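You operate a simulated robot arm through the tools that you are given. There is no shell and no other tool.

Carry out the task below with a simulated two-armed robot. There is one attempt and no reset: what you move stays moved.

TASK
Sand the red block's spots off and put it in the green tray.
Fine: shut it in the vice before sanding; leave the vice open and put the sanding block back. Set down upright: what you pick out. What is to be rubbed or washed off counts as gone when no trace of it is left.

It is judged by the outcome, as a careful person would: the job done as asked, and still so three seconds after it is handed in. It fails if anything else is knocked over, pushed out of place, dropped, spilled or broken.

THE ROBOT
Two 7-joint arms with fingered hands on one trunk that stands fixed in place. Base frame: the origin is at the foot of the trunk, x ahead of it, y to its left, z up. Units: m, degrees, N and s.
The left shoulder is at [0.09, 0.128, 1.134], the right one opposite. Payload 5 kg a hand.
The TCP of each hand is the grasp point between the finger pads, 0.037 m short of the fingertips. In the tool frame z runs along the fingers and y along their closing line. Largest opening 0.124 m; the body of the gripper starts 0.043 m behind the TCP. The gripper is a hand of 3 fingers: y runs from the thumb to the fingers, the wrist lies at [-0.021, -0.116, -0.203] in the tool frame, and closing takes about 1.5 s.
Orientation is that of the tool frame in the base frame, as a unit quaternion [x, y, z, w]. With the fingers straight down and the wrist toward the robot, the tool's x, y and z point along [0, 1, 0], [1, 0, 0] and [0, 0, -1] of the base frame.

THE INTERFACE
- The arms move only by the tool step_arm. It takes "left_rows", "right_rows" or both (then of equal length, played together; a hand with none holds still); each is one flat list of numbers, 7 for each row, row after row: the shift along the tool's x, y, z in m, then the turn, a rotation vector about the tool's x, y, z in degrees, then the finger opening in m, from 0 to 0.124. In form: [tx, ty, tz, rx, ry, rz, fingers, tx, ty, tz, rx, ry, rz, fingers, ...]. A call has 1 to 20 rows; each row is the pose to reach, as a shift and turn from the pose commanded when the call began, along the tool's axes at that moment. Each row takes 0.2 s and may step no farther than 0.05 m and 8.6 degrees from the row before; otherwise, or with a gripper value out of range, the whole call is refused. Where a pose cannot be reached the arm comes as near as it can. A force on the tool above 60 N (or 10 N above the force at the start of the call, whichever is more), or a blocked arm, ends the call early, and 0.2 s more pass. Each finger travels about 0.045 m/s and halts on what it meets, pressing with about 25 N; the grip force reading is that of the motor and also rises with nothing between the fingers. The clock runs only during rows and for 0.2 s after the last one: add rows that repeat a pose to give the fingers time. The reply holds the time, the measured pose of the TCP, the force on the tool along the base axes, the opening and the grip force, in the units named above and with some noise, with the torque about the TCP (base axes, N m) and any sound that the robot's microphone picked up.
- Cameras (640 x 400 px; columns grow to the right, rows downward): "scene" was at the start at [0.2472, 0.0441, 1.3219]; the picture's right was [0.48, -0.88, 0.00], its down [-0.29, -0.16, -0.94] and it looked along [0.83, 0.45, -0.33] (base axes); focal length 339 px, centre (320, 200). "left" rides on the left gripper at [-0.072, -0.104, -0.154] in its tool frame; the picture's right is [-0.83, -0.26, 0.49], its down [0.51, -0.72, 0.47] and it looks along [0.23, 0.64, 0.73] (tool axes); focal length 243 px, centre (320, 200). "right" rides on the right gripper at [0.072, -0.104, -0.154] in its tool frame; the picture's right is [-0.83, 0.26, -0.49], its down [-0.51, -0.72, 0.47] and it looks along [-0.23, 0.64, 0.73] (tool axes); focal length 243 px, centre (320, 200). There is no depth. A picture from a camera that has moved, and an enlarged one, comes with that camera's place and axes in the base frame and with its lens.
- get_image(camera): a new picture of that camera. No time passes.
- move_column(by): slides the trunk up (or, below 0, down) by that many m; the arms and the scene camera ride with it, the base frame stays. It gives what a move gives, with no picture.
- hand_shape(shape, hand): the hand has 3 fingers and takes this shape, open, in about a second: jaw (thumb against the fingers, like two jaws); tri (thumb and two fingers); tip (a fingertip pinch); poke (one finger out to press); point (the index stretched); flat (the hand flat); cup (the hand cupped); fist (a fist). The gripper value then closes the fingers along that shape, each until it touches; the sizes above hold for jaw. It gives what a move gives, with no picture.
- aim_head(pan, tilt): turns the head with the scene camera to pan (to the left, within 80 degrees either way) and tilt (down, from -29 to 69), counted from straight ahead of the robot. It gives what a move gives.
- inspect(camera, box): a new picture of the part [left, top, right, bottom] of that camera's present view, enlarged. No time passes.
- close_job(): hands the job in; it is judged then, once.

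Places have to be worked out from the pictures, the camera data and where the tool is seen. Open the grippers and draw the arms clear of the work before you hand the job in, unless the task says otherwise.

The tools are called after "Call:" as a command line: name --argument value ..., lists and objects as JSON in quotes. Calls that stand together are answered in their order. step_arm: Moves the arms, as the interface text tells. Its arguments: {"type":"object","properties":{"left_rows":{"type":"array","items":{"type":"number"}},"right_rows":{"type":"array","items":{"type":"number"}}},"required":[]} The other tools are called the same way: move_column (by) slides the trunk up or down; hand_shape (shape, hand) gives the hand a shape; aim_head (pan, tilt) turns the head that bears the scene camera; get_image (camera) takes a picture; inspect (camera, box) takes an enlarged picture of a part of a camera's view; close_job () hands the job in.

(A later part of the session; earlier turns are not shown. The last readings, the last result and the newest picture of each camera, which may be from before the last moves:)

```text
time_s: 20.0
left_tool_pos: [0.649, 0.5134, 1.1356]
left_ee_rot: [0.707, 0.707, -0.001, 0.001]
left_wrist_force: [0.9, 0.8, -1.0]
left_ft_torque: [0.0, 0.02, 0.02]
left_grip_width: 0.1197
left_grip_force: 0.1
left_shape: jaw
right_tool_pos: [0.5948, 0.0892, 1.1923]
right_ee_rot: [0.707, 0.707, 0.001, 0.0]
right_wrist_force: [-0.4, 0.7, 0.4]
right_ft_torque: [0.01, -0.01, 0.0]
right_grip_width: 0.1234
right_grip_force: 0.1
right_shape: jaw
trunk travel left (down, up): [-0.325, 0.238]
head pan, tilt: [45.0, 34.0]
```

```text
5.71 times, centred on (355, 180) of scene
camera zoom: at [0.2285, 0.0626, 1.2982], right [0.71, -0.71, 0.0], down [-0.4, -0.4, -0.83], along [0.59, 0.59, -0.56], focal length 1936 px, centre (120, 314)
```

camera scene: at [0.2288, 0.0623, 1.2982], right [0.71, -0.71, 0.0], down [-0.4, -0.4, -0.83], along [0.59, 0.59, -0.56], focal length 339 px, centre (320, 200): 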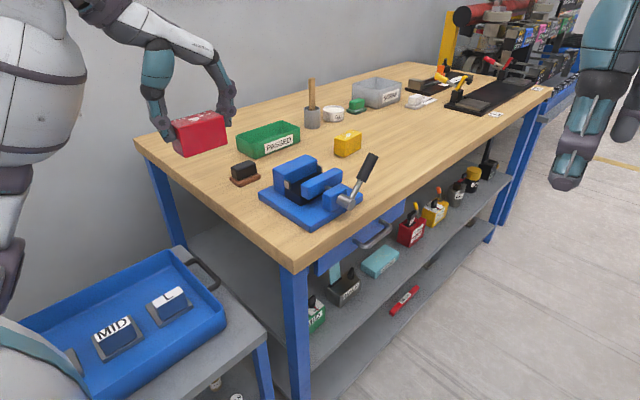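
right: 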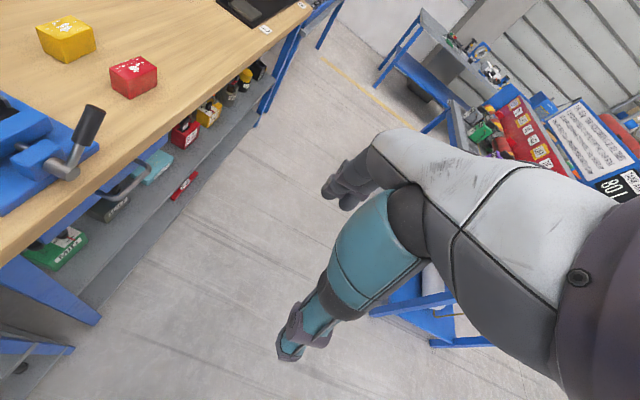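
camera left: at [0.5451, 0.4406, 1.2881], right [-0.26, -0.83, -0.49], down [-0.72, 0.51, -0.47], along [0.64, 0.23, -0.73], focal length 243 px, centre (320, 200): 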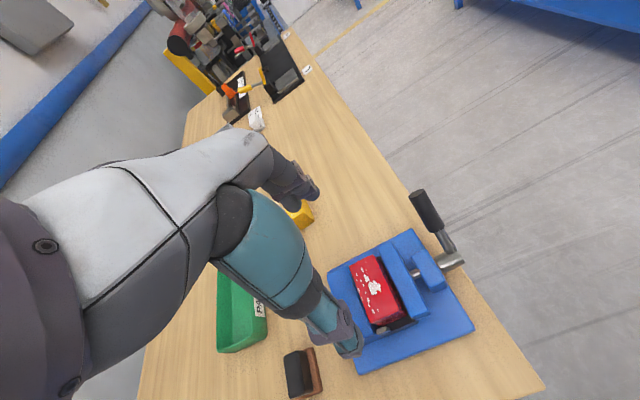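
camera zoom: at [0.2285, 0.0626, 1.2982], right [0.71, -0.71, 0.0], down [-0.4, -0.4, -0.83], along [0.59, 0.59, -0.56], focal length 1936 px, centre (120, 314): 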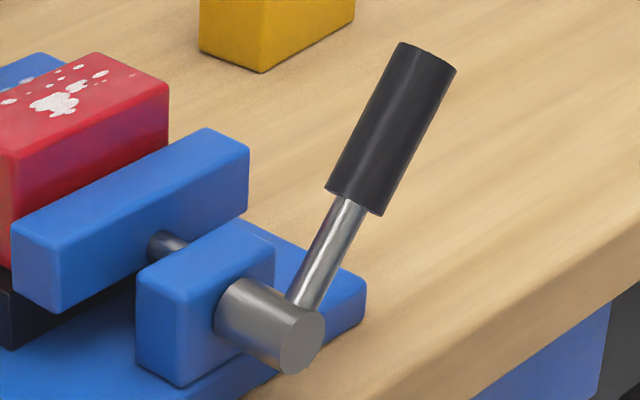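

Lever pivot is ≈(0.648, 0.403, 0.928), its tip ≈(0.716, 0.405, 1.008), tilted ~40° toward +x. I bring the left hand over the lever to straddle it with open fingers.

Call:
step_arm --left_rows '[-0.03, 0.015, 0, 0, 0, 0, 0.12, -0.065, 0.03, 0, 0, 0, 0, 0.115, -0.1, 0.045, 0.01, 0, 0, 0, 0.11, -0.111, 0.051, 0.035, 0, 0, 0, 0.11, -0.111, 0.051, 0.05, 0, 0, 0, 0.11, -0.111, 0.051, 0.05, 0, 0, 0, 0.11]'

Call:
inspect --camera "scene" --box '[280, 100, 420, 220]'

Call:
get_image --camera "left"

```text
time_s: 21.4
left_tool_pos: [0.698, 0.4016, 1.0864]
left_ee_rot: [0.707, 0.707, 0.0, 0.0]
left_wrist_force: [-1.1, 0.6, -0.3]
left_ft_torque: [0.0, 0.01, -0.03]
left_grip_width: 0.1103
left_grip_force: 0.1
left_shape: jaw
right_tool_pos: [0.5951, 0.0889, 1.1919]
right_ee_rot: [0.708, 0.707, 0.0, 0.001]
right_wrist_force: [0.0, 0.1, 0.8]
right_ft_torque: [-0.01, -0.01, -0.01]
right_grip_width: 0.1235
right_grip_force: 0.0
right_shape: jaw
trunk travel left (down, up): [-0.325, 0.238]
head pan, tilt: [45.0, 34.0]
```

```text
3.33 times, centred on (350, 160) of scene
camera zoom: at [0.2281, 0.0613, 1.2984], right [0.71, -0.71, 0.0], down [-0.4, -0.4, -0.83], along [0.59, 0.59, -0.56], focal length 1129 px, centre (220, 333)
```

zoom: 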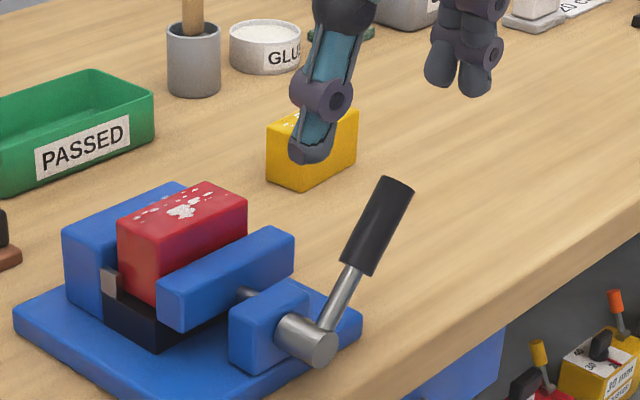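

```text
taken
camera left: at [0.595, 0.3291, 1.2387], right [-0.26, -0.83, -0.49], down [-0.72, 0.51, -0.47], along [0.64, 0.23, -0.73], focal length 243 px, centre (320, 200)
```

left: 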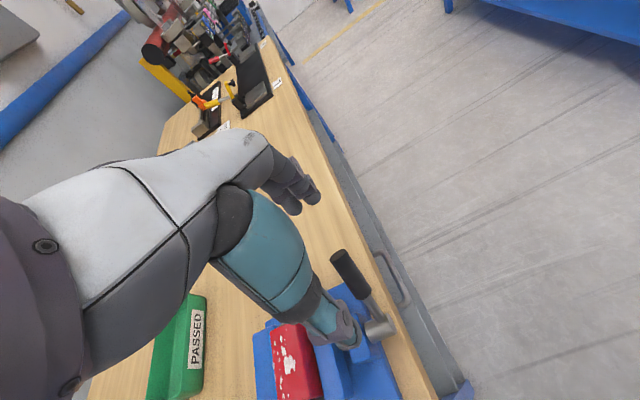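

Alignment looks as planned (thumb left of the lever, fingers right of it). I descend so the fingers straddle the black grip.

Call:
step_arm --left_rows '[0, 0.002, 0.02, 0, 0, 0, 0.11, 0, 0.002, 0.04, 0, 0, 0, 0.11, 0, 0.002, 0.06, 0, 0, 0, 0.11, 0, 0.002, 0.076, 0, 0, 0, 0.11, 0, 0.002, 0.076, 0, 0, 0, 0.11]'

Call:
inspect --camera "scene" --box '[290, 110, 410, 220]'

Call:
inspect --camera "left" --box '[260, 180, 440, 360]'

```text
time_s: 22.6
left_tool_pos: [0.7012, 0.4017, 1.0107]
left_ee_rot: [0.707, 0.707, 0.0, 0.0]
left_wrist_force: [-0.6, -0.9, -0.5]
left_ft_torque: [-0.01, -0.01, 0.0]
left_grip_width: 0.11
left_grip_force: 0.0
left_shape: jaw
right_tool_pos: [0.5951, 0.0896, 1.1924]
right_ee_rot: [0.707, 0.708, 0.0, 0.001]
right_wrist_force: [0.6, -0.7, 0.2]
right_ft_torque: [0.01, -0.01, 0.0]
right_grip_width: 0.124
right_grip_force: 0.1
right_shape: jaw
trunk travel left (down, up): [-0.325, 0.238]
head pan, tilt: [45.0, 34.0]
```

```text
3.64 times, centred on (350, 165) of scene
camera zoom: at [0.2278, 0.0617, 1.2985], right [0.71, -0.71, 0.0], down [-0.4, -0.4, -0.83], along [0.59, 0.59, -0.56], focal length 1232 px, centre (211, 327)
```

zoom: 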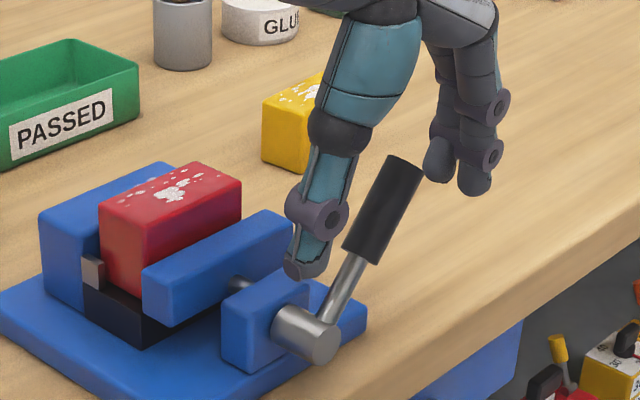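

```text
2.22 times, centred on (350, 270) of left
camera zoom: at [0.597, 0.3293, 1.1635], right [-0.26, -0.83, -0.49], down [-0.72, 0.51, -0.47], along [0.64, 0.23, -0.73], focal length 539 px, centre (253, 44)
```

zoom: 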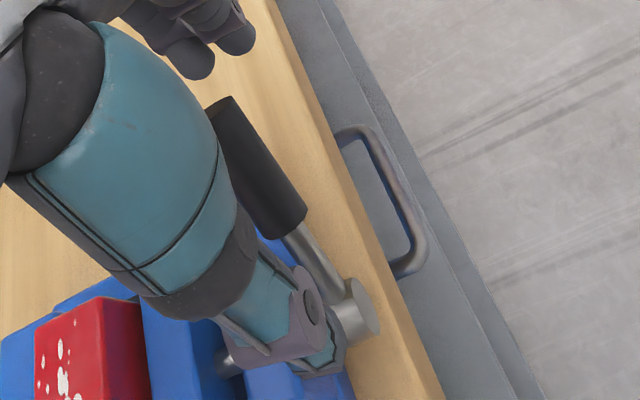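

The lever is between thumb and fingers. I narrow the opening a little and push gently toward −x to test which way the lever turns.

Call:
step_arm --left_rows '[0, 0, 0, 0, 0, 0, 0.09, 0, 0, 0, 0, 0, 0, 0.075, 0, 0, 0, 0, 0, 0, 0.075, 0, -0.005, 0, 0, 0, 0, 0.075, 0, -0.01, 0, 0, 0, 0, 0.075, 0, -0.015, 0, 0, 0, 0, 0.075, 0, -0.02, 0, 0, 0, 0, 0.075, 0, -0.025, 0, 0, 0, 0, 0.075, 0, -0.03, 0, 0, 0, 0, 0.075]'

Call:
inspect --camera "scene" --box '[290, 110, 410, 220]'

```text
time_s: 24.6
left_tool_pos: [0.6713, 0.4032, 1.0102]
left_ee_rot: [0.707, 0.707, 0.0, 0.001]
left_wrist_force: [5.9, -2.0, 2.1]
left_ft_torque: [-0.05, -0.19, -0.08]
left_grip_width: 0.0773
left_grip_force: 0.1
left_shape: jaw
right_tool_pos: [0.5955, 0.0888, 1.1908]
right_ee_rot: [0.707, 0.707, 0.001, 0.0]
right_wrist_force: [0.1, 0.0, 1.0]
right_ft_torque: [0.01, -0.01, -0.01]
right_grip_width: 0.1236
right_grip_force: 0.2
right_shape: jaw
trunk travel left (down, up): [-0.325, 0.238]
head pan, tilt: [45.0, 34.0]
```

```text
3.64 times, centred on (350, 165) of scene
camera zoom: at [0.2286, 0.0617, 1.2983], right [0.71, -0.71, 0.0], down [-0.4, -0.4, -0.83], along [0.59, 0.59, -0.56], focal length 1232 px, centre (211, 327)
```

zoom: 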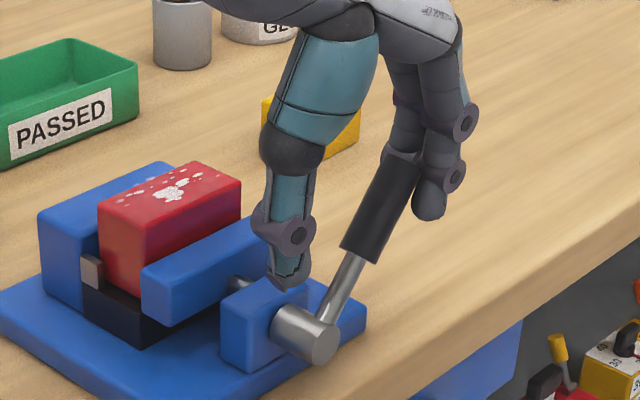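

Contact starts (≈6 N); lever hardly moved yet. I push another 2 cm in small steps.

Call:
step_arm --left_rows '[0, -0.004, 0, 0, 0, 0, 0.075, 0, -0.008, 0, 0, 0, 0, 0.075, 0, -0.012, 0, 0, 0, 0, 0.075, 0, -0.016, 0, 0, 0, 0, 0.075, 0, -0.02, 0, 0, 0, 0, 0.075, 0, -0.02, 0, 0, 0, 0, 0.075]'

Call:
inspect --camera "scene" --box '[290, 110, 410, 220]'

```text
time_s: 26.0
left_tool_pos: [0.6515, 0.4008, 1.0115]
left_ee_rot: [0.707, 0.707, 0.0, -0.001]
left_wrist_force: [6.5, -5.5, 8.1]
left_ft_torque: [0.03, -0.42, -0.35]
left_grip_width: 0.0782
left_grip_force: 0.1
left_shape: jaw
right_tool_pos: [0.5947, 0.0885, 1.1924]
right_ee_rot: [0.707, 0.707, 0.001, -0.001]
right_wrist_force: [-0.3, 0.5, -0.5]
right_ft_torque: [-0.01, 0.0, 0.04]
right_grip_width: 0.1237
right_grip_force: 0.0
right_shape: jaw
trunk travel left (down, up): [-0.325, 0.238]
head pan, tilt: [45.0, 34.0]
```

```text
3.64 times, centred on (350, 165) of scene
camera zoom: at [0.2284, 0.0607, 1.2984], right [0.71, -0.71, 0.0], down [-0.4, -0.39, -0.83], along [0.59, 0.59, -0.56], focal length 1232 px, centre (211, 327)
```

zoom: 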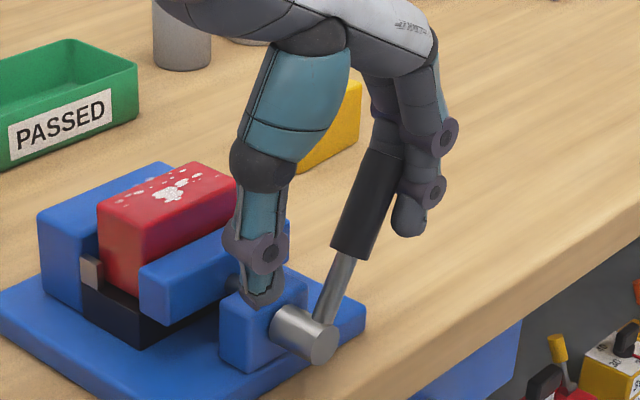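

The lever yields toward −x and the moving jaw crept ~2 mm toward the block, so this is the closing direction. I continue pushing along −x.

Call:
step_arm --left_rows '[0, -0.005, 0, 0, 0, 0, 0.075, 0, -0.01, 0, 0, 0, 0, 0.075, 0, -0.015, 0, 0, 0, 0, 0.075, 0, -0.02, 0, 0, 0, 0, 0.075, 0, -0.025, 0, 0, 0, 0, 0.075, 0, -0.03, 0, 0, 0, 0, 0.075, 0, -0.035, 0, 0, 0, 0, 0.075, 0, -0.04, 0, 0, 0, 0, 0.075, 0, -0.04, 0, 0, 0, 0, 0.075]'

Call:
inspect --camera "scene" --box '[270, 110, 390, 220]'

Call:
inspect --camera "left" --box '[240, 180, 440, 380]'

```text
time_s: 28.0
left_tool_pos: [0.6116, 0.4016, 1.0097]
left_ee_rot: [0.708, 0.706, 0.0, 0.0]
left_wrist_force: [6.7, -0.7, 7.0]
left_ft_torque: [-0.01, -0.56, -0.08]
left_grip_width: 0.0796
left_grip_force: 0.0
left_shape: jaw
right_tool_pos: [0.5942, 0.0891, 1.1927]
right_ee_rot: [0.707, 0.707, 0.0, 0.0]
right_wrist_force: [0.2, -0.9, 0.8]
right_ft_torque: [-0.01, 0.03, 0.0]
right_grip_width: 0.1234
right_grip_force: 0.1
right_shape: jaw
trunk travel left (down, up): [-0.325, 0.238]
head pan, tilt: [45.0, 34.0]
```

```text
3.64 times, centred on (330, 165) of scene
camera zoom: at [0.2284, 0.0612, 1.2984], right [0.71, -0.71, 0.0], down [-0.4, -0.39, -0.83], along [0.59, 0.59, -0.56], focal length 1232 px, centre (284, 327)
```

zoom: 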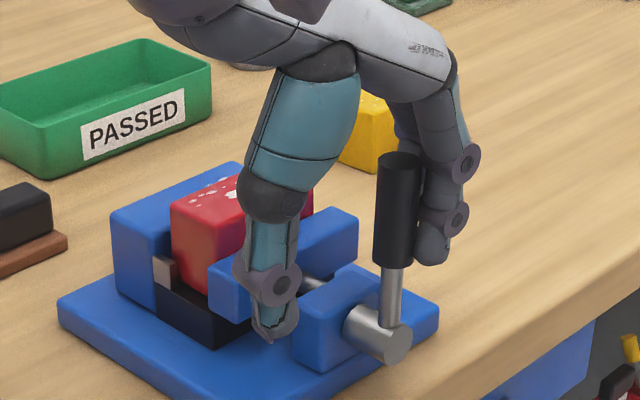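

```text
2.00 times, centred on (340, 280) of left
camera zoom: at [0.5076, 0.3289, 1.163], right [-0.26, -0.83, -0.49], down [-0.72, 0.51, -0.47], along [0.64, 0.23, -0.73], focal length 485 px, centre (280, 40)
```

zoom: 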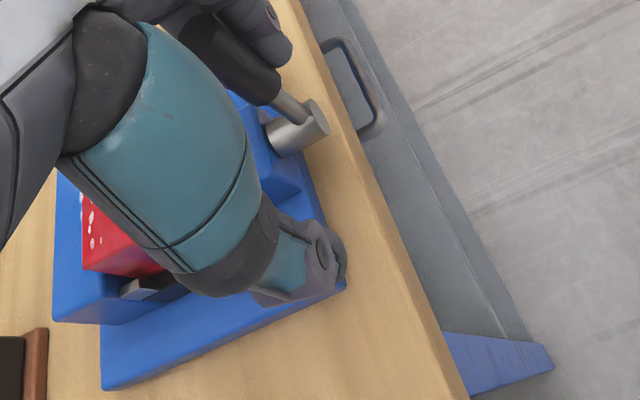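

The lever is near vertical and the jaw is advancing. I keep pushing another 4 cm in −x.

Call:
step_arm --left_rows '[0, -0.005, 0, 0, 0, 0, 0.075, 0, -0.01, 0, 0, 0, 0, 0.075, 0, -0.015, 0, 0, 0, 0, 0.075, 0, -0.02, 0, 0, 0, 0, 0.075, 0, -0.025, 0, 0, 0, 0, 0.075, 0, -0.03, 0, 0, 0, 0, 0.075, 0, -0.035, 0, 0, 0, 0, 0.075, 0, -0.04, 0, 0, 0, 0, 0.075, 0, -0.04, 0, 0, 0, 0, 0.075]'

Call:
inspect --camera "scene" --box '[250, 110, 390, 230]'

Call:
inspect --camera "left" --box '[200, 160, 440, 380]'

```text
time_s: 30.0
left_tool_pos: [0.5732, 0.4034, 1.0111]
left_ee_rot: [0.707, 0.707, 0.0, 0.0]
left_wrist_force: [5.5, -0.6, -0.5]
left_ft_torque: [0.02, -0.17, 0.0]
left_grip_width: 0.0796
left_grip_force: 0.0
left_shape: jaw
right_tool_pos: [0.5946, 0.0886, 1.1914]
right_ee_rot: [0.707, 0.707, 0.0, 0.0]
right_wrist_force: [-0.2, 0.0, 0.7]
right_ft_torque: [-0.01, 0.03, -0.04]
right_grip_width: 0.1235
right_grip_force: 0.0
right_shape: jaw
trunk travel left (down, up): [-0.325, 0.238]
head pan, tilt: [45.0, 34.0]
```

```text
3.33 times, centred on (320, 170) of scene
camera zoom: at [0.229, 0.0622, 1.2982], right [0.71, -0.71, 0.0], down [-0.4, -0.4, -0.83], along [0.59, 0.59, -0.56], focal length 1129 px, centre (320, 300)
```

zoom: 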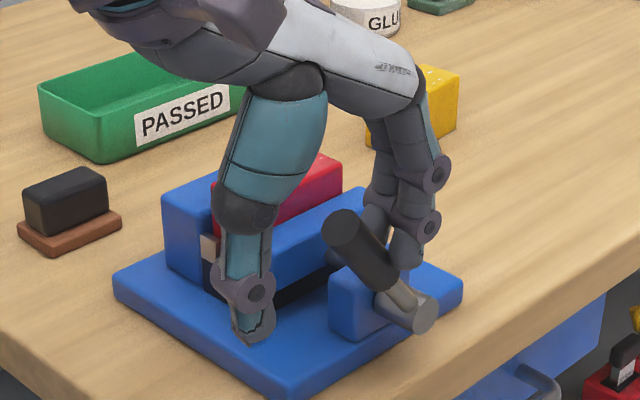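

```text
1.82 times, centred on (320, 270) of left
camera zoom: at [0.4683, 0.3302, 1.1628], right [-0.26, -0.83, -0.49], down [-0.72, 0.51, -0.47], along [0.64, 0.23, -0.73], focal length 441 px, centre (320, 73)
```

zoom: 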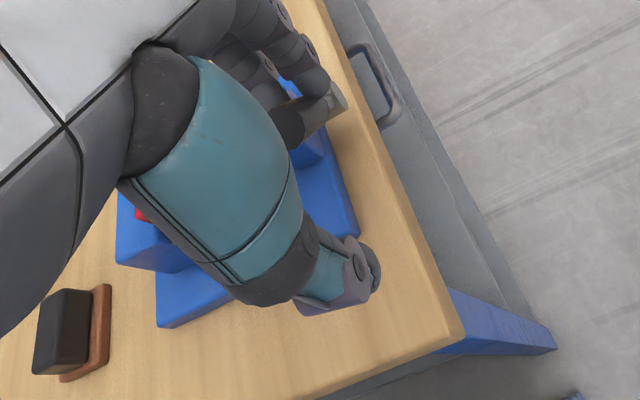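

The lever is now ~37° past vertical and the jaw is close to the block, still low force. I continue −x, then press downward.

Call:
step_arm --left_rows '[0, -0.005, 0, 0, 0, 0, 0.08, 0, -0.01, 0, 0, 0, 0, 0.08, 0, -0.015, 0, 0, 0, 0, 0.08, 0, -0.02, 0, 0, 0, 0, 0.08, 0, -0.022, 0.005, 0, 0, 0, 0.08, 0, -0.024, 0.01, 0, 0, 0, 0.08, 0, -0.024, 0.01, 0, 0, 0, 0.08]'

Call:
inspect --camera "scene" --box '[250, 110, 390, 230]'

```text
time_s: 31.6
left_tool_pos: [0.5481, 0.4027, 0.9997]
left_ee_rot: [0.707, 0.707, -0.001, -0.002]
left_wrist_force: [9.9, 1.7, 6.3]
left_ft_torque: [0.12, -0.62, 0.08]
left_grip_width: 0.0863
left_grip_force: 0.0
left_shape: jaw
right_tool_pos: [0.595, 0.0891, 1.1916]
right_ee_rot: [0.707, 0.707, 0.0, 0.0]
right_wrist_force: [0.1, -0.4, 0.1]
right_ft_torque: [-0.02, -0.02, 0.0]
right_grip_width: 0.1234
right_grip_force: 0.0
right_shape: jaw
trunk travel left (down, up): [-0.325, 0.238]
head pan, tilt: [45.0, 34.0]
```

```text
3.33 times, centred on (320, 170) of scene
camera zoom: at [0.2288, 0.0616, 1.2982], right [0.71, -0.71, 0.0], down [-0.4, -0.4, -0.83], along [0.59, 0.59, -0.56], focal length 1129 px, centre (320, 300)
```

zoom: 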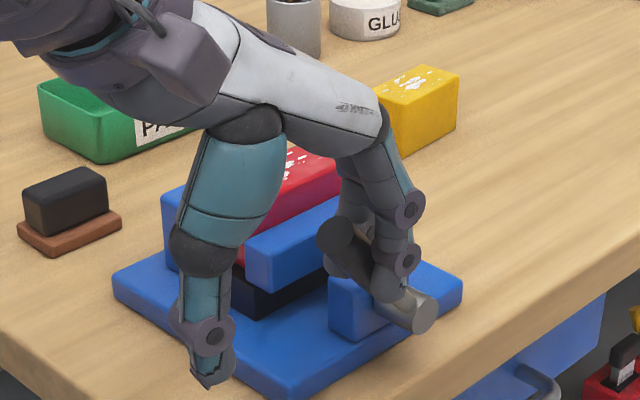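

Force has risen to ~10 N and the lever moved less, which suggests the jaw has reached the block. I zoom in on the jaw/block interface.

Call:
inspect --camera "scene" --box '[290, 145, 350, 205]'

Call:
get_image --camera "right"

```text
6.67 times, centred on (320, 175) of scene
camera zoom: at [0.2288, 0.0616, 1.2982], right [0.71, -0.71, 0.0], down [-0.4, -0.4, -0.83], along [0.59, 0.59, -0.56], focal length 2259 px, centre (320, 367)
```

zoom: 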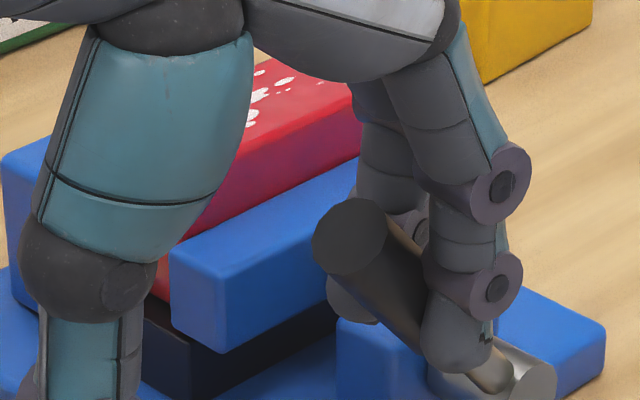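

```text
taken
camera right: at [0.4916, 0.1606, 1.3464], right [0.26, -0.83, 0.49], down [-0.72, -0.51, -0.47], along [0.64, -0.23, -0.73], focal length 243 px, centre (320, 200)
```

right: 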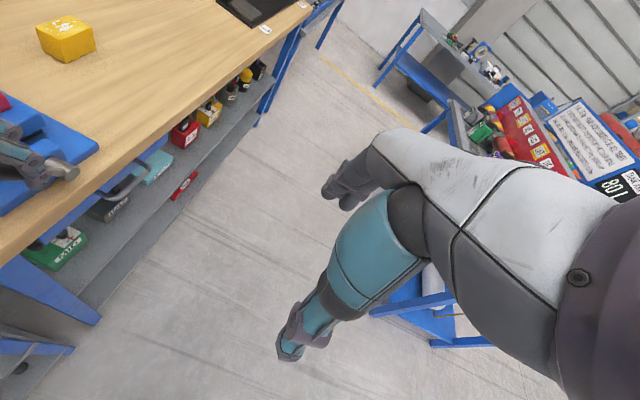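

The moving jaw inner face is now at y≈0.497, about at the block's face; roughly 5 mm (≈40° of lever) remains. I lift the hand off to see the lever clearly before pressing it down.

Call:
step_arm --left_rows '[0, 0.005, -0.005, 0, 0, 0, 0.09, 0, 0.01, -0.03, 0, 0, 0, 0.09, 0, 0.01, -0.06, 0, 0, 0, 0.09, 0, 0.01, -0.1, 0, 0, 0, 0.09, -0.02, -0.02, -0.13, 0, 0, 0, 0.09, -0.04, -0.06, -0.13, 0, 0, 0, 0.09, -0.04, -0.06, -0.13, 0, 0, 0, 0.09]'

Call:
inspect --camera "scene" --box '[260, 130, 380, 220]'

Call:
get_image --camera "left"

```text
time_s: 33.2
left_tool_pos: [0.4874, 0.3637, 1.1277]
left_ee_rot: [0.708, 0.707, -0.001, -0.001]
left_wrist_force: [0.1, 0.4, -0.5]
left_ft_torque: [0.02, 0.02, -0.01]
left_grip_width: 0.0899
left_grip_force: 0.2
left_shape: jaw
right_tool_pos: [0.5959, 0.089, 1.1902]
right_ee_rot: [0.707, 0.707, -0.001, 0.0]
right_wrist_force: [1.2, 0.7, 0.0]
right_ft_torque: [0.02, 0.03, 0.03]
right_grip_width: 0.1235
right_grip_force: 0.0
right_shape: jaw
trunk travel left (down, up): [-0.325, 0.238]
head pan, tilt: [45.0, 34.0]
```

```text
4.44 times, centred on (320, 175) of scene
camera zoom: at [0.2299, 0.0623, 1.298], right [0.71, -0.71, 0.0], down [-0.4, -0.4, -0.83], along [0.59, 0.59, -0.56], focal length 1506 px, centre (320, 311)
```

zoom: 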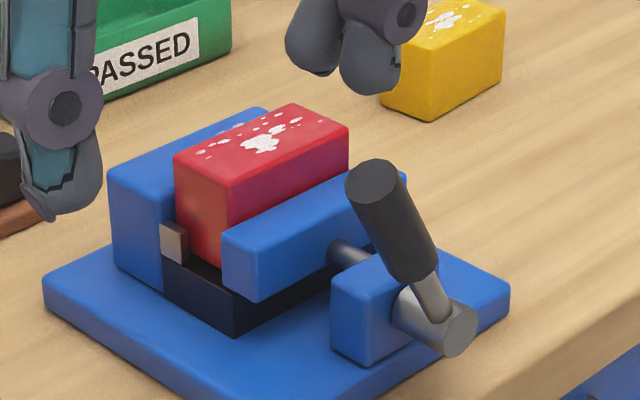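

```text
taken
camera left: at [0.3844, 0.2909, 1.2812], right [-0.26, -0.83, -0.49], down [-0.72, 0.51, -0.47], along [0.64, 0.23, -0.73], focal length 243 px, centre (320, 200)
```

left: 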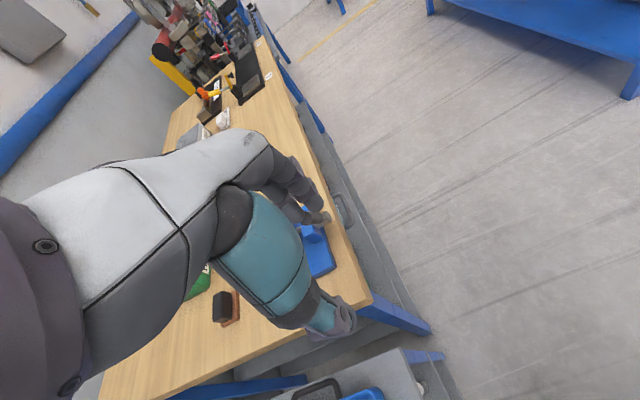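

The lever was dragged back to ~−28° by a finger that hooked behind it, though the block has been pushed toward the fixed jaw. I close the fingers into a solid probe and come round to the +x side of the lever.

Call:
step_arm --left_rows '[0.008, 0.04, -0.01, 0, 0, 0, 0.07, 0.016, 0.08, -0.015, 0, 0, 0, 0.05, 0.024, 0.12, -0.015, 0, 0, 0, 0.03, 0.032, 0.16, -0.015, 0, 0, 0, 0.01, 0.0393, 0.2, -0.015, 0, 0, 0, 0, 0.0393, 0.2126, 0, 0, 0, 0, 0, 0.0393, 0.2126, 0, 0, 0, 0, 0, 0.0393, 0.2126, 0.03, 0, 0, 0, 0, 0.0393, 0.2126, 0.06, 0, 0, 0, 0, 0.0393, 0.2126, 0.06, 0, 0, 0, 0]'

Call:
inspect --camera "scene" --box '[270, 110, 410, 220]'

Call:
inspect --camera "left" --box '[240, 180, 440, 380]'

```text
time_s: 35.4
left_tool_pos: [0.6982, 0.4014, 1.0712]
left_ee_rot: [0.707, 0.707, 0.0, -0.001]
left_wrist_force: [-0.5, -0.2, 0.0]
left_ft_torque: [0.02, -0.03, 0.01]
left_grip_width: 0.0001
left_grip_force: 25.4
left_shape: jaw
right_tool_pos: [0.5932, 0.0882, 1.1919]
right_ee_rot: [0.707, 0.707, 0.0, 0.001]
right_wrist_force: [-0.9, 0.1, 0.5]
right_ft_torque: [-0.01, 0.0, 0.01]
right_grip_width: 0.1234
right_grip_force: 0.0
right_shape: jaw
trunk travel left (down, up): [-0.325, 0.238]
head pan, tilt: [45.0, 34.0]
```

```text
3.64 times, centred on (340, 165) of scene
camera zoom: at [0.2275, 0.0613, 1.2986], right [0.71, -0.71, 0.0], down [-0.39, -0.39, -0.83], along [0.59, 0.59, -0.56], focal length 1232 px, centre (247, 327)
```

zoom: 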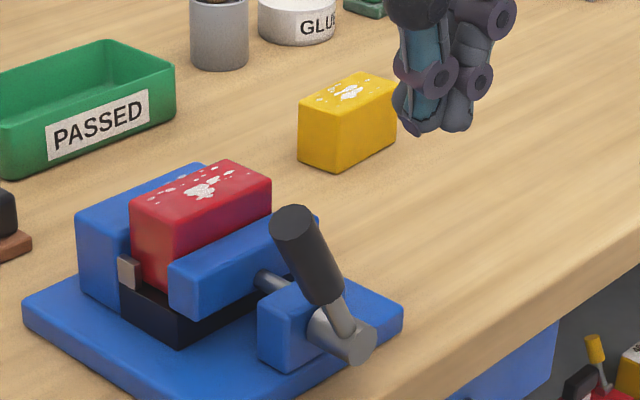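

```text
2.00 times, centred on (340, 280) of left
camera zoom: at [0.595, 0.3294, 1.2237], right [-0.26, -0.83, -0.49], down [-0.72, 0.51, -0.47], along [0.64, 0.23, -0.73], focal length 485 px, centre (280, 40)
```

zoom: 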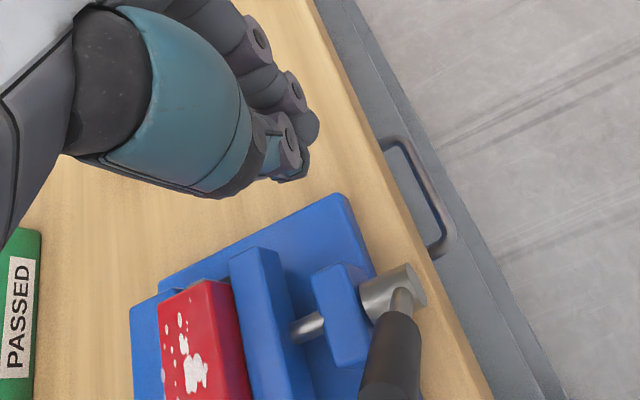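

The fingers are closed into a solid tip. I descend beside the lever on its +x side and push −x again.

Call:
step_arm --left_rows '[0, 0, 0.035, 0, 0, 0, 0, 0, 0, 0.065, 0, 0, 0, 0, 0, -0.02, 0.065, 0, 0, 0, 0, 0, -0.04, 0.065, 0, 0, 0, 0, 0, -0.05, 0.065, 0, 0, 0, 0, 0, -0.058, 0.065, 0, 0, 0, 0, 0, -0.066, 0.065, 0, 0, 0, 0, 0, -0.074, 0.065, 0, 0, 0, 0, 0, -0.08, 0.065, 0, 0, 0, 0, 0, -0.08, 0.065, 0, 0, 0, 0]'

Call:
inspect --camera "scene" --box '[270, 120, 390, 220]'

```text
time_s: 37.6
left_tool_pos: [0.623, 0.4011, 1.0092]
left_ee_rot: [0.708, 0.707, 0.003, 0.001]
left_wrist_force: [35.6, -1.7, 25.1]
left_ft_torque: [0.15, -1.37, -0.18]
left_grip_width: 0.0
left_grip_force: 25.4
left_shape: jaw
right_tool_pos: [0.5969, 0.0878, 1.1902]
right_ee_rot: [0.707, 0.707, 0.0, 0.0]
right_wrist_force: [0.3, 0.8, 0.4]
right_ft_torque: [0.01, 0.02, -0.01]
right_grip_width: 0.1237
right_grip_force: 0.1
right_shape: jaw
trunk travel left (down, up): [-0.325, 0.238]
head pan, tilt: [45.0, 34.0]
```

```text
4.00 times, centred on (330, 170) of scene
camera zoom: at [0.2304, 0.0602, 1.2982], right [0.71, -0.71, 0.0], down [-0.4, -0.39, -0.83], along [0.59, 0.59, -0.56], focal length 1355 px, centre (280, 320)
```

zoom: 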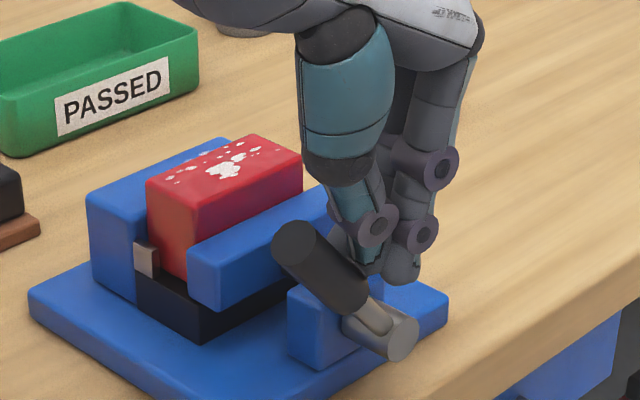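

The lever is at ~−40° with 36 N resisting, likely clamped. I back off on the +x side and inspect whether the block is truly gripped and the lever stays.

Call:
step_arm --left_rows '[0, 0.01, 0, 0, 0, 0, 0, 0, 0.03, 0, 0, 0, 0, 0, 0, 0.05, 0, 0, 0, 0, 0, 0, 0.05, -0.04, 0, 0, 0, 0, 0, 0.05, -0.08, 0, 0, 0, 0, 0.02, 0.03, -0.12, 0, 0, 0, 0, 0.05, 0, -0.16, 0, 0, 0, 0, 0.08, -0.04, -0.16, 0, 0, 0, 0, 0.11, -0.07, -0.16, 0, 0, 0, 0, 0.11, -0.07, -0.16, 0, 0, 0, 0]'

Call:
inspect --camera "scene" --box '[260, 130, 380, 220]'

Call:
get_image --camera "left"

```text
refused: row 7 steps farther than a row can; nothing moved
```

```text
4.44 times, centred on (320, 175) of scene
camera zoom: at [0.2304, 0.0602, 1.2982], right [0.71, -0.71, 0.0], down [-0.4, -0.39, -0.83], along [0.59, 0.59, -0.56], focal length 1506 px, centre (320, 311)
```

zoom: 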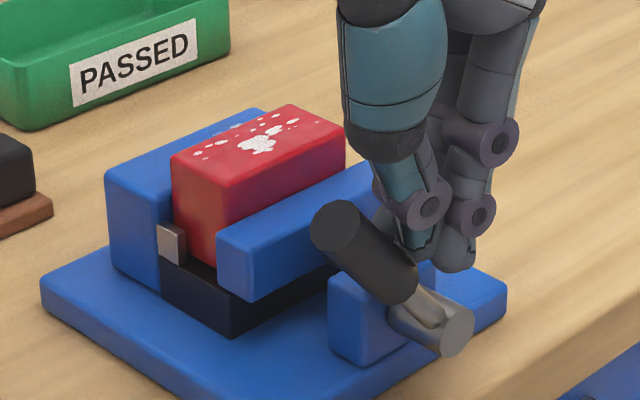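

```text
taken
camera left: at [0.5182, 0.3281, 1.1596], right [-0.26, -0.83, -0.5], down [-0.72, 0.51, -0.47], along [0.64, 0.23, -0.73], focal length 243 px, centre (320, 200)
```

left: 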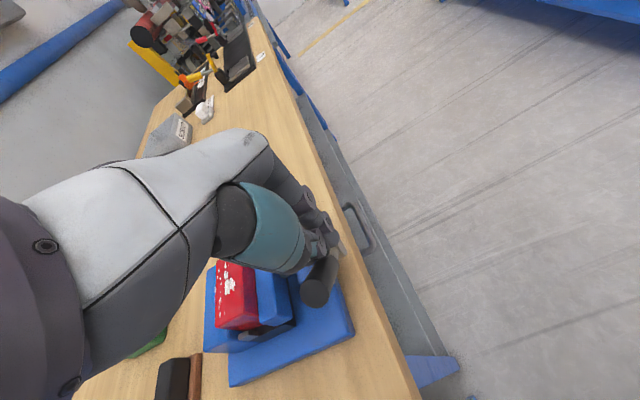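

The call was refused for a too-long row; I repeat the retreat in smaller steps.

Call:
step_arm --left_rows '[0, 0.01, 0, 0, 0, 0, 0, 0, 0.03, 0, 0, 0, 0, 0, 0, 0.05, 0, 0, 0, 0, 0, 0, 0.05, -0.04, 0, 0, 0, 0, 0, 0.05, -0.08, 0, 0, 0, 0, 0.015, 0.035, -0.11, 0, 0, 0, 0, 0.035, 0.015, -0.14, 0, 0, 0, 0, 0.06, -0.01, -0.16, 0, 0, 0, 0, 0.09, -0.04, -0.16, 0, 0, 0, 0, 0.11, -0.07, -0.16, 0, 0, 0, 0, 0.11, -0.07, -0.16, 0, 0, 0, 0]'

Call:
inspect --camera "scene" --box '[260, 130, 380, 220]'

Call:
get_image --camera "left"

```text
time_s: 40.0
left_tool_pos: [0.5489, 0.5095, 1.1667]
left_ee_rot: [0.707, 0.707, 0.0, 0.001]
left_wrist_force: [0.2, 0.0, 1.0]
left_ft_torque: [0.02, 0.01, -0.01]
left_grip_width: 0.0
left_grip_force: 24.5
left_shape: jaw
right_tool_pos: [0.5944, 0.0897, 1.1922]
right_ee_rot: [0.707, 0.707, 0.0, 0.0]
right_wrist_force: [-0.2, 0.6, 0.2]
right_ft_torque: [0.0, 0.02, 0.0]
right_grip_width: 0.124
right_grip_force: 0.1
right_shape: jaw
trunk travel left (down, up): [-0.325, 0.238]
head pan, tilt: [45.0, 34.0]
```

```text
4.44 times, centred on (320, 175) of scene
camera zoom: at [0.2282, 0.0621, 1.2984], right [0.71, -0.71, 0.0], down [-0.4, -0.4, -0.83], along [0.59, 0.59, -0.56], focal length 1506 px, centre (320, 311)
```

zoom: 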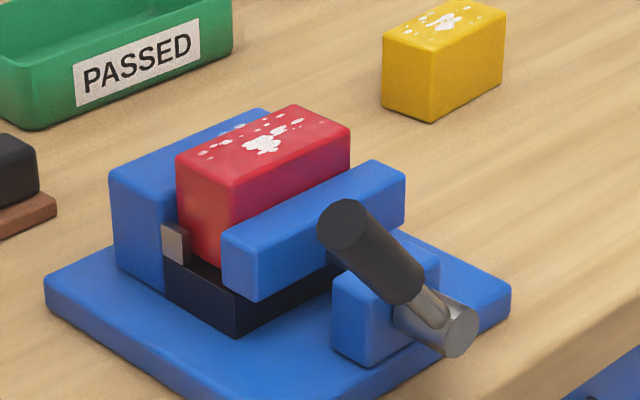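

```text
taken
camera left: at [0.4451, 0.4381, 1.3185], right [-0.26, -0.83, -0.49], down [-0.72, 0.51, -0.47], along [0.64, 0.23, -0.73], focal length 243 px, centre (320, 200)
```

left: 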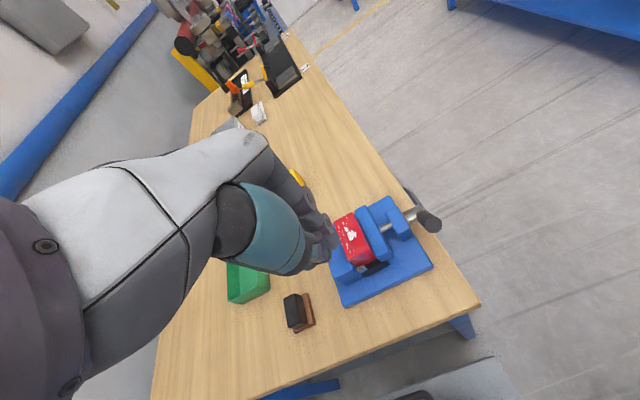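

The lever stayed. I zoom the left camera on the jaws to see whether the block is gripped.

Call:
inspect --camera "left" --box '[320, 190, 420, 290]'

Call:
inspect --camera "scene" --box '[275, 145, 335, 195]'

```text
4.00 times, centred on (370, 240) of left
camera zoom: at [0.4451, 0.4381, 1.3185], right [-0.26, -0.83, -0.49], down [-0.72, 0.51, -0.47], along [0.64, 0.23, -0.73], focal length 970 px, centre (120, 40)
```

zoom: 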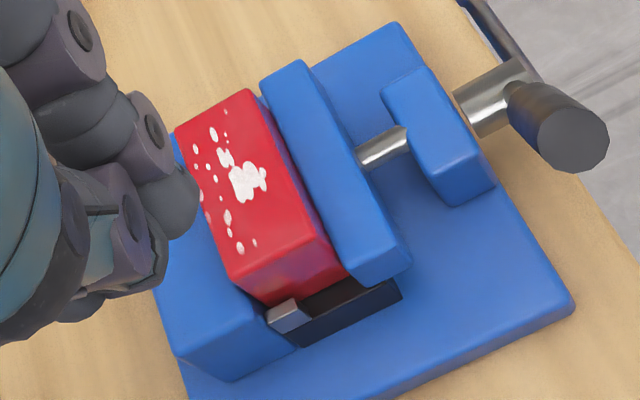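

```text
8.00 times, centred on (305, 170) of scene
camera zoom: at [0.2282, 0.0621, 1.2984], right [0.71, -0.71, 0.0], down [-0.4, -0.4, -0.83], along [0.59, 0.59, -0.56], focal length 2711 px, centre (440, 440)
```

zoom: 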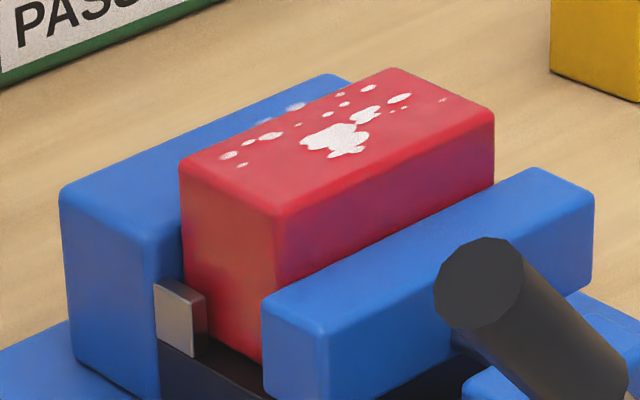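

The block spans y≈0.499–0.538 between jaws at ≈0.498 and 0.540, so it is clamped. Next I look closely at the sanding block.

Call:
inspect --camera "left" --box '[270, 280, 330, 340]'

Call:
inspect --camera "scene" --box '[220, 150, 270, 190]'

Call:
inspect --camera "scene" --box '[300, 70, 440, 140]'

```text
6.67 times, centred on (300, 310) of left
camera zoom: at [0.4451, 0.4381, 1.3185], right [-0.26, -0.83, -0.49], down [-0.72, 0.51, -0.47], along [0.64, 0.23, -0.73], focal length 1618 px, centre (453, -533)
```

zoom: 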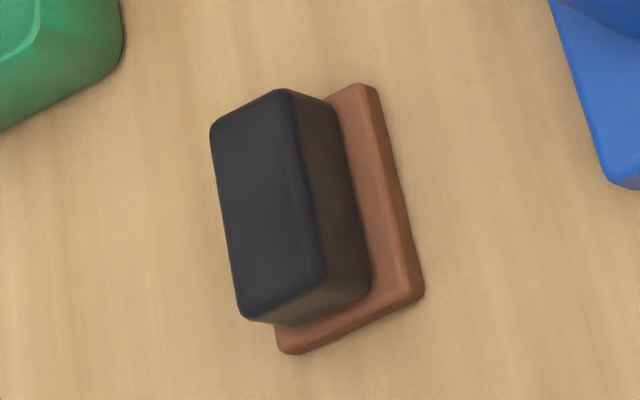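

```text
10.00 times, centred on (245, 170) of scene
camera zoom: at [0.2282, 0.0621, 1.2984], right [0.71, -0.71, 0.0], down [-0.4, -0.4, -0.83], along [0.59, 0.59, -0.56], focal length 3388 px, centre (1070, 500)
```

zoom: 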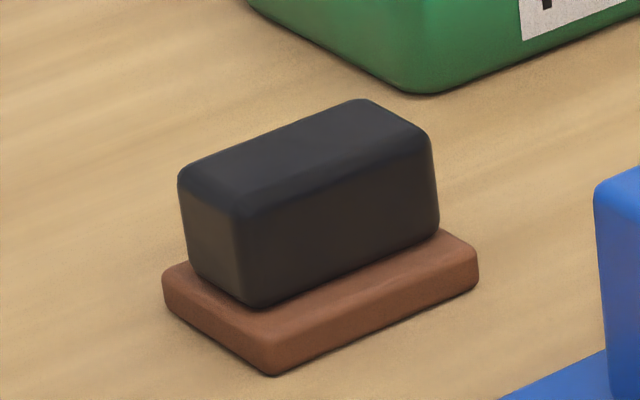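

```text
4.57 times, centred on (370, 105) of scene
camera zoom: at [0.2282, 0.0621, 1.2984], right [0.71, -0.71, 0.0], down [-0.4, -0.4, -0.83], along [0.59, 0.59, -0.56], focal length 1549 px, centre (91, 634)
```

zoom: 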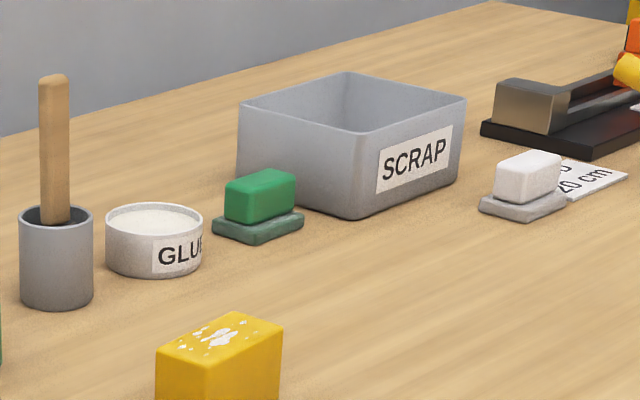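

The sanding tool seems to be a black grip (≈0.05×0.025) on a wider brown sole (≈0.059×0.045), centred ≈(0.597, 0.684), top ≈0.92. I open the hand and move above it.

Call:
step_arm --left_rows '[0.035, 0.01, 0, 0, 0, 0, 0.02, 0.07, 0.02, 0, 0, 0, 0, 0.04, 0.105, 0.03, 0, 0, 0, 0, 0.06, 0.14, 0.04, 0.02, 0, 0, 0, 0.08, 0.1745, 0.048, 0.04, 0, 0, 0, 0.1, 0.1745, 0.048, 0.07, 0, 0, 0, 0.1, 0.1745, 0.048, 0.1, 0, 0, 0, 0.1, 0.1745, 0.048, 0.1, 0, 0, 0, 0.1]'

Call:
inspect --camera "left" --box '[280, 210, 440, 370]'

Call:
inspect --camera "scene" --box '[200, 90, 320, 200]'

```text
time_s: 41.8
left_tool_pos: [0.5978, 0.6857, 1.0668]
left_ee_rot: [0.707, 0.707, 0.0, -0.002]
left_wrist_force: [0.4, -0.5, -0.2]
left_ft_torque: [0.05, -0.02, 0.03]
left_grip_width: 0.0996
left_grip_force: 0.1
left_shape: jaw
right_tool_pos: [0.5937, 0.0899, 1.1919]
right_ee_rot: [0.707, 0.707, 0.001, 0.001]
right_wrist_force: [0.2, -0.5, 0.2]
right_ft_torque: [0.02, -0.01, -0.02]
right_grip_width: 0.1235
right_grip_force: 0.0
right_shape: jaw
trunk travel left (down, up): [-0.325, 0.238]
head pan, tilt: [45.0, 34.0]
```

```text
2.50 times, centred on (360, 290) of left
camera zoom: at [0.4931, 0.6127, 1.2187], right [-0.26, -0.83, -0.49], down [-0.72, 0.51, -0.47], along [0.64, 0.23, -0.73], focal length 606 px, centre (220, -25)
```

zoom: 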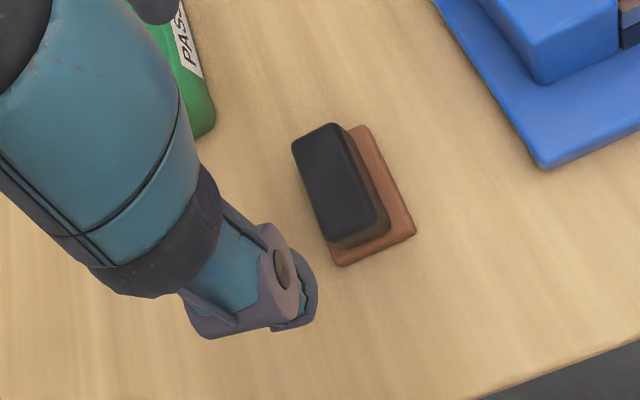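

```text
3.64 times, centred on (260, 145) of scene
camera zoom: at [0.2277, 0.0612, 1.2985], right [0.71, -0.71, 0.0], down [-0.4, -0.39, -0.83], along [0.59, 0.59, -0.56], focal length 1232 px, centre (538, 400)
```

zoom: 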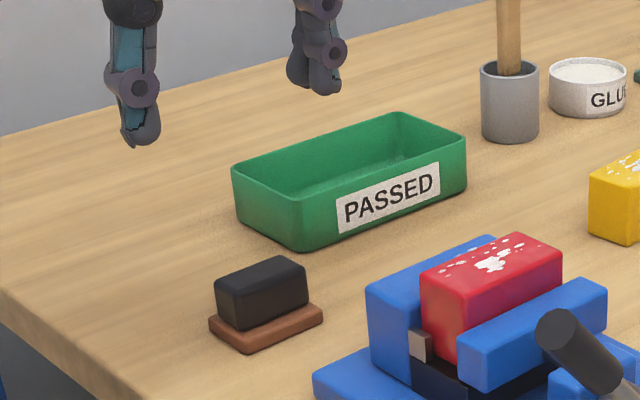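

The tool's centre is within 2 mm of the TCP. I descend so the fingertips end just above the brown sole.

Call:
step_arm --left_rows '[0.002, 0.001, 0.03, 0, 0, 0, 0.1, 0.002, 0.001, 0.06, 0, 0, 0, 0.1, 0.002, 0.001, 0.09, 0, 0, 0, 0.1, 0.002, 0.001, 0.115, 0, 0, 0, 0.1, 0.002, 0.001, 0.13, 0, 0, 0, 0.1, 0.002, 0.001, 0.13, 0, 0, 0, 0.1]'

Call:
inspect --camera "scene" --box '[200, 110, 300, 200]'

Call:
inspect --camera "left" --box '[260, 180, 400, 360]'

```text
time_s: 43.2
left_tool_pos: [0.5986, 0.6879, 0.9362]
left_ee_rot: [0.707, 0.707, -0.001, 0.0]
left_wrist_force: [-1.0, 0.0, 0.1]
left_ft_torque: [0.01, -0.03, -0.03]
left_grip_width: 0.0996
left_grip_force: 0.1
left_shape: jaw
right_tool_pos: [0.5944, 0.0889, 1.1926]
right_ee_rot: [0.707, 0.707, 0.001, 0.002]
right_wrist_force: [0.0, -0.4, -0.2]
right_ft_torque: [-0.02, 0.02, -0.01]
right_grip_width: 0.1236
right_grip_force: 0.1
right_shape: jaw
trunk travel left (down, up): [-0.325, 0.238]
head pan, tilt: [45.0, 34.0]
```

```text
4.44 times, centred on (250, 155) of scene
camera zoom: at [0.2282, 0.0619, 1.2984], right [0.71, -0.71, 0.0], down [-0.4, -0.4, -0.83], along [0.59, 0.59, -0.56], focal length 1506 px, centre (631, 400)
```

zoom: 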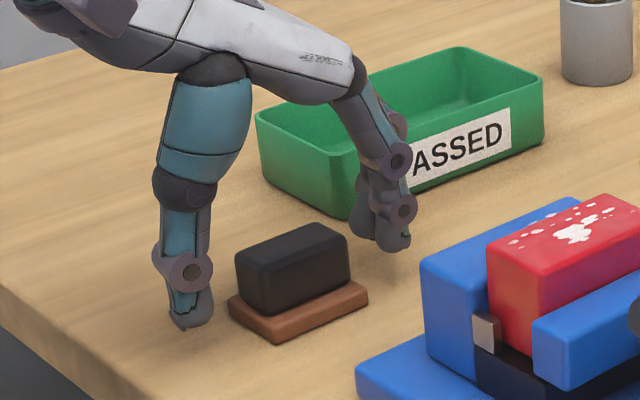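

```text
2.22 times, centred on (330, 270) of left
camera zoom: at [0.4947, 0.6156, 1.0885], right [-0.26, -0.83, -0.49], down [-0.72, 0.51, -0.47], along [0.64, 0.23, -0.73], focal length 539 px, centre (298, 44)
```

zoom: 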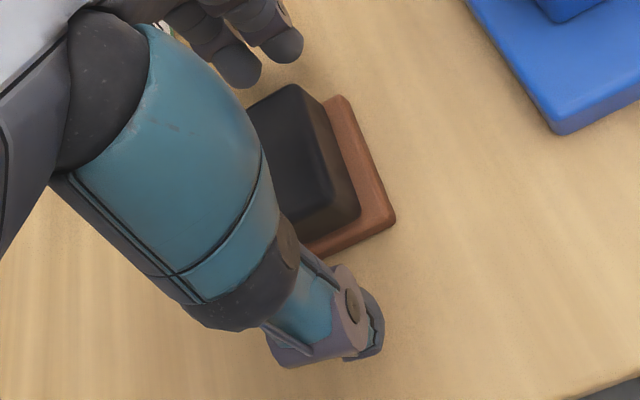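

Fingers straddle the tool without touching. I close on the black grip.

Call:
step_arm --left_rows '[0, 0, 0, 0, 0, 0, 0.08, 0, 0, 0, 0, 0, 0, 0.06, 0, 0, 0, 0, 0, 0, 0.045, 0, 0, 0, 0, 0, 0, 0.03, 0, 0, 0, 0, 0, 0, 0.03, 0, 0, 0, 0, 0, 0, 0.03, 0, 0, 0, 0, 0, 0, 0.03, 0, 0, 0, 0, 0, 0, 0.03]'

Call:
inspect --camera "scene" --box '[200, 110, 300, 200]'

Call:
inspect --camera "left" --box '[260, 180, 400, 360]'

```text
time_s: 45.0
left_tool_pos: [0.5997, 0.6887, 0.9358]
left_ee_rot: [0.707, 0.707, 0.0, 0.0]
left_wrist_force: [0.2, -0.8, -0.2]
left_ft_torque: [-0.01, -0.01, 0.01]
left_grip_width: 0.0507
left_grip_force: 25.6
left_shape: jaw
right_tool_pos: [0.5942, 0.0905, 1.1924]
right_ee_rot: [0.707, 0.708, 0.001, 0.001]
right_wrist_force: [0.2, -0.2, -0.1]
right_ft_torque: [0.0, -0.01, -0.02]
right_grip_width: 0.1238
right_grip_force: 0.1
right_shape: jaw
trunk travel left (down, up): [-0.325, 0.238]
head pan, tilt: [45.0, 34.0]
```

```text
4.44 times, centred on (250, 155) of scene
camera zoom: at [0.2282, 0.062, 1.2984], right [0.71, -0.71, 0.0], down [-0.4, -0.4, -0.83], along [0.59, 0.59, -0.56], focal length 1506 px, centre (631, 400)
```

zoom: 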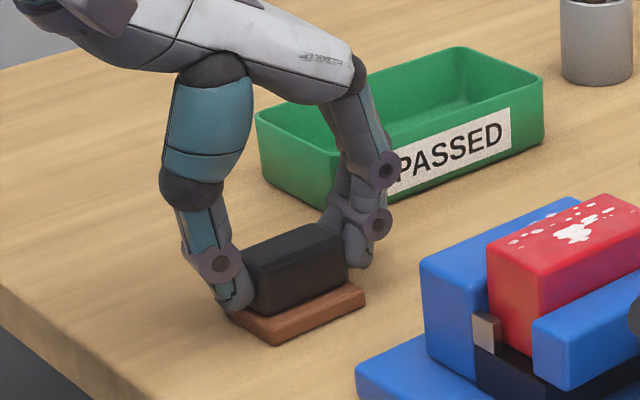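

```text
2.22 times, centred on (330, 270) of left
camera zoom: at [0.4948, 0.6157, 1.0887], right [-0.26, -0.83, -0.49], down [-0.72, 0.51, -0.47], along [0.64, 0.23, -0.73], focal length 539 px, centre (298, 44)
```

zoom: 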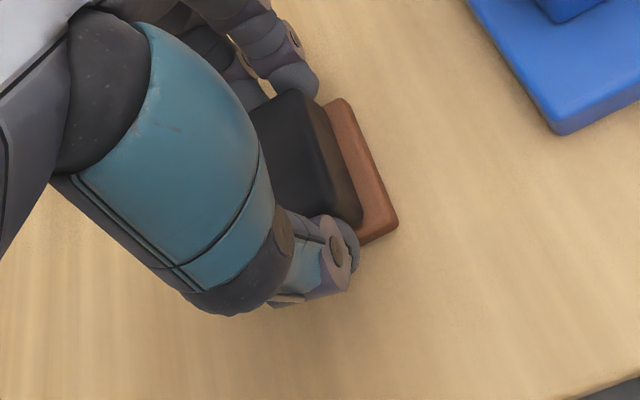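

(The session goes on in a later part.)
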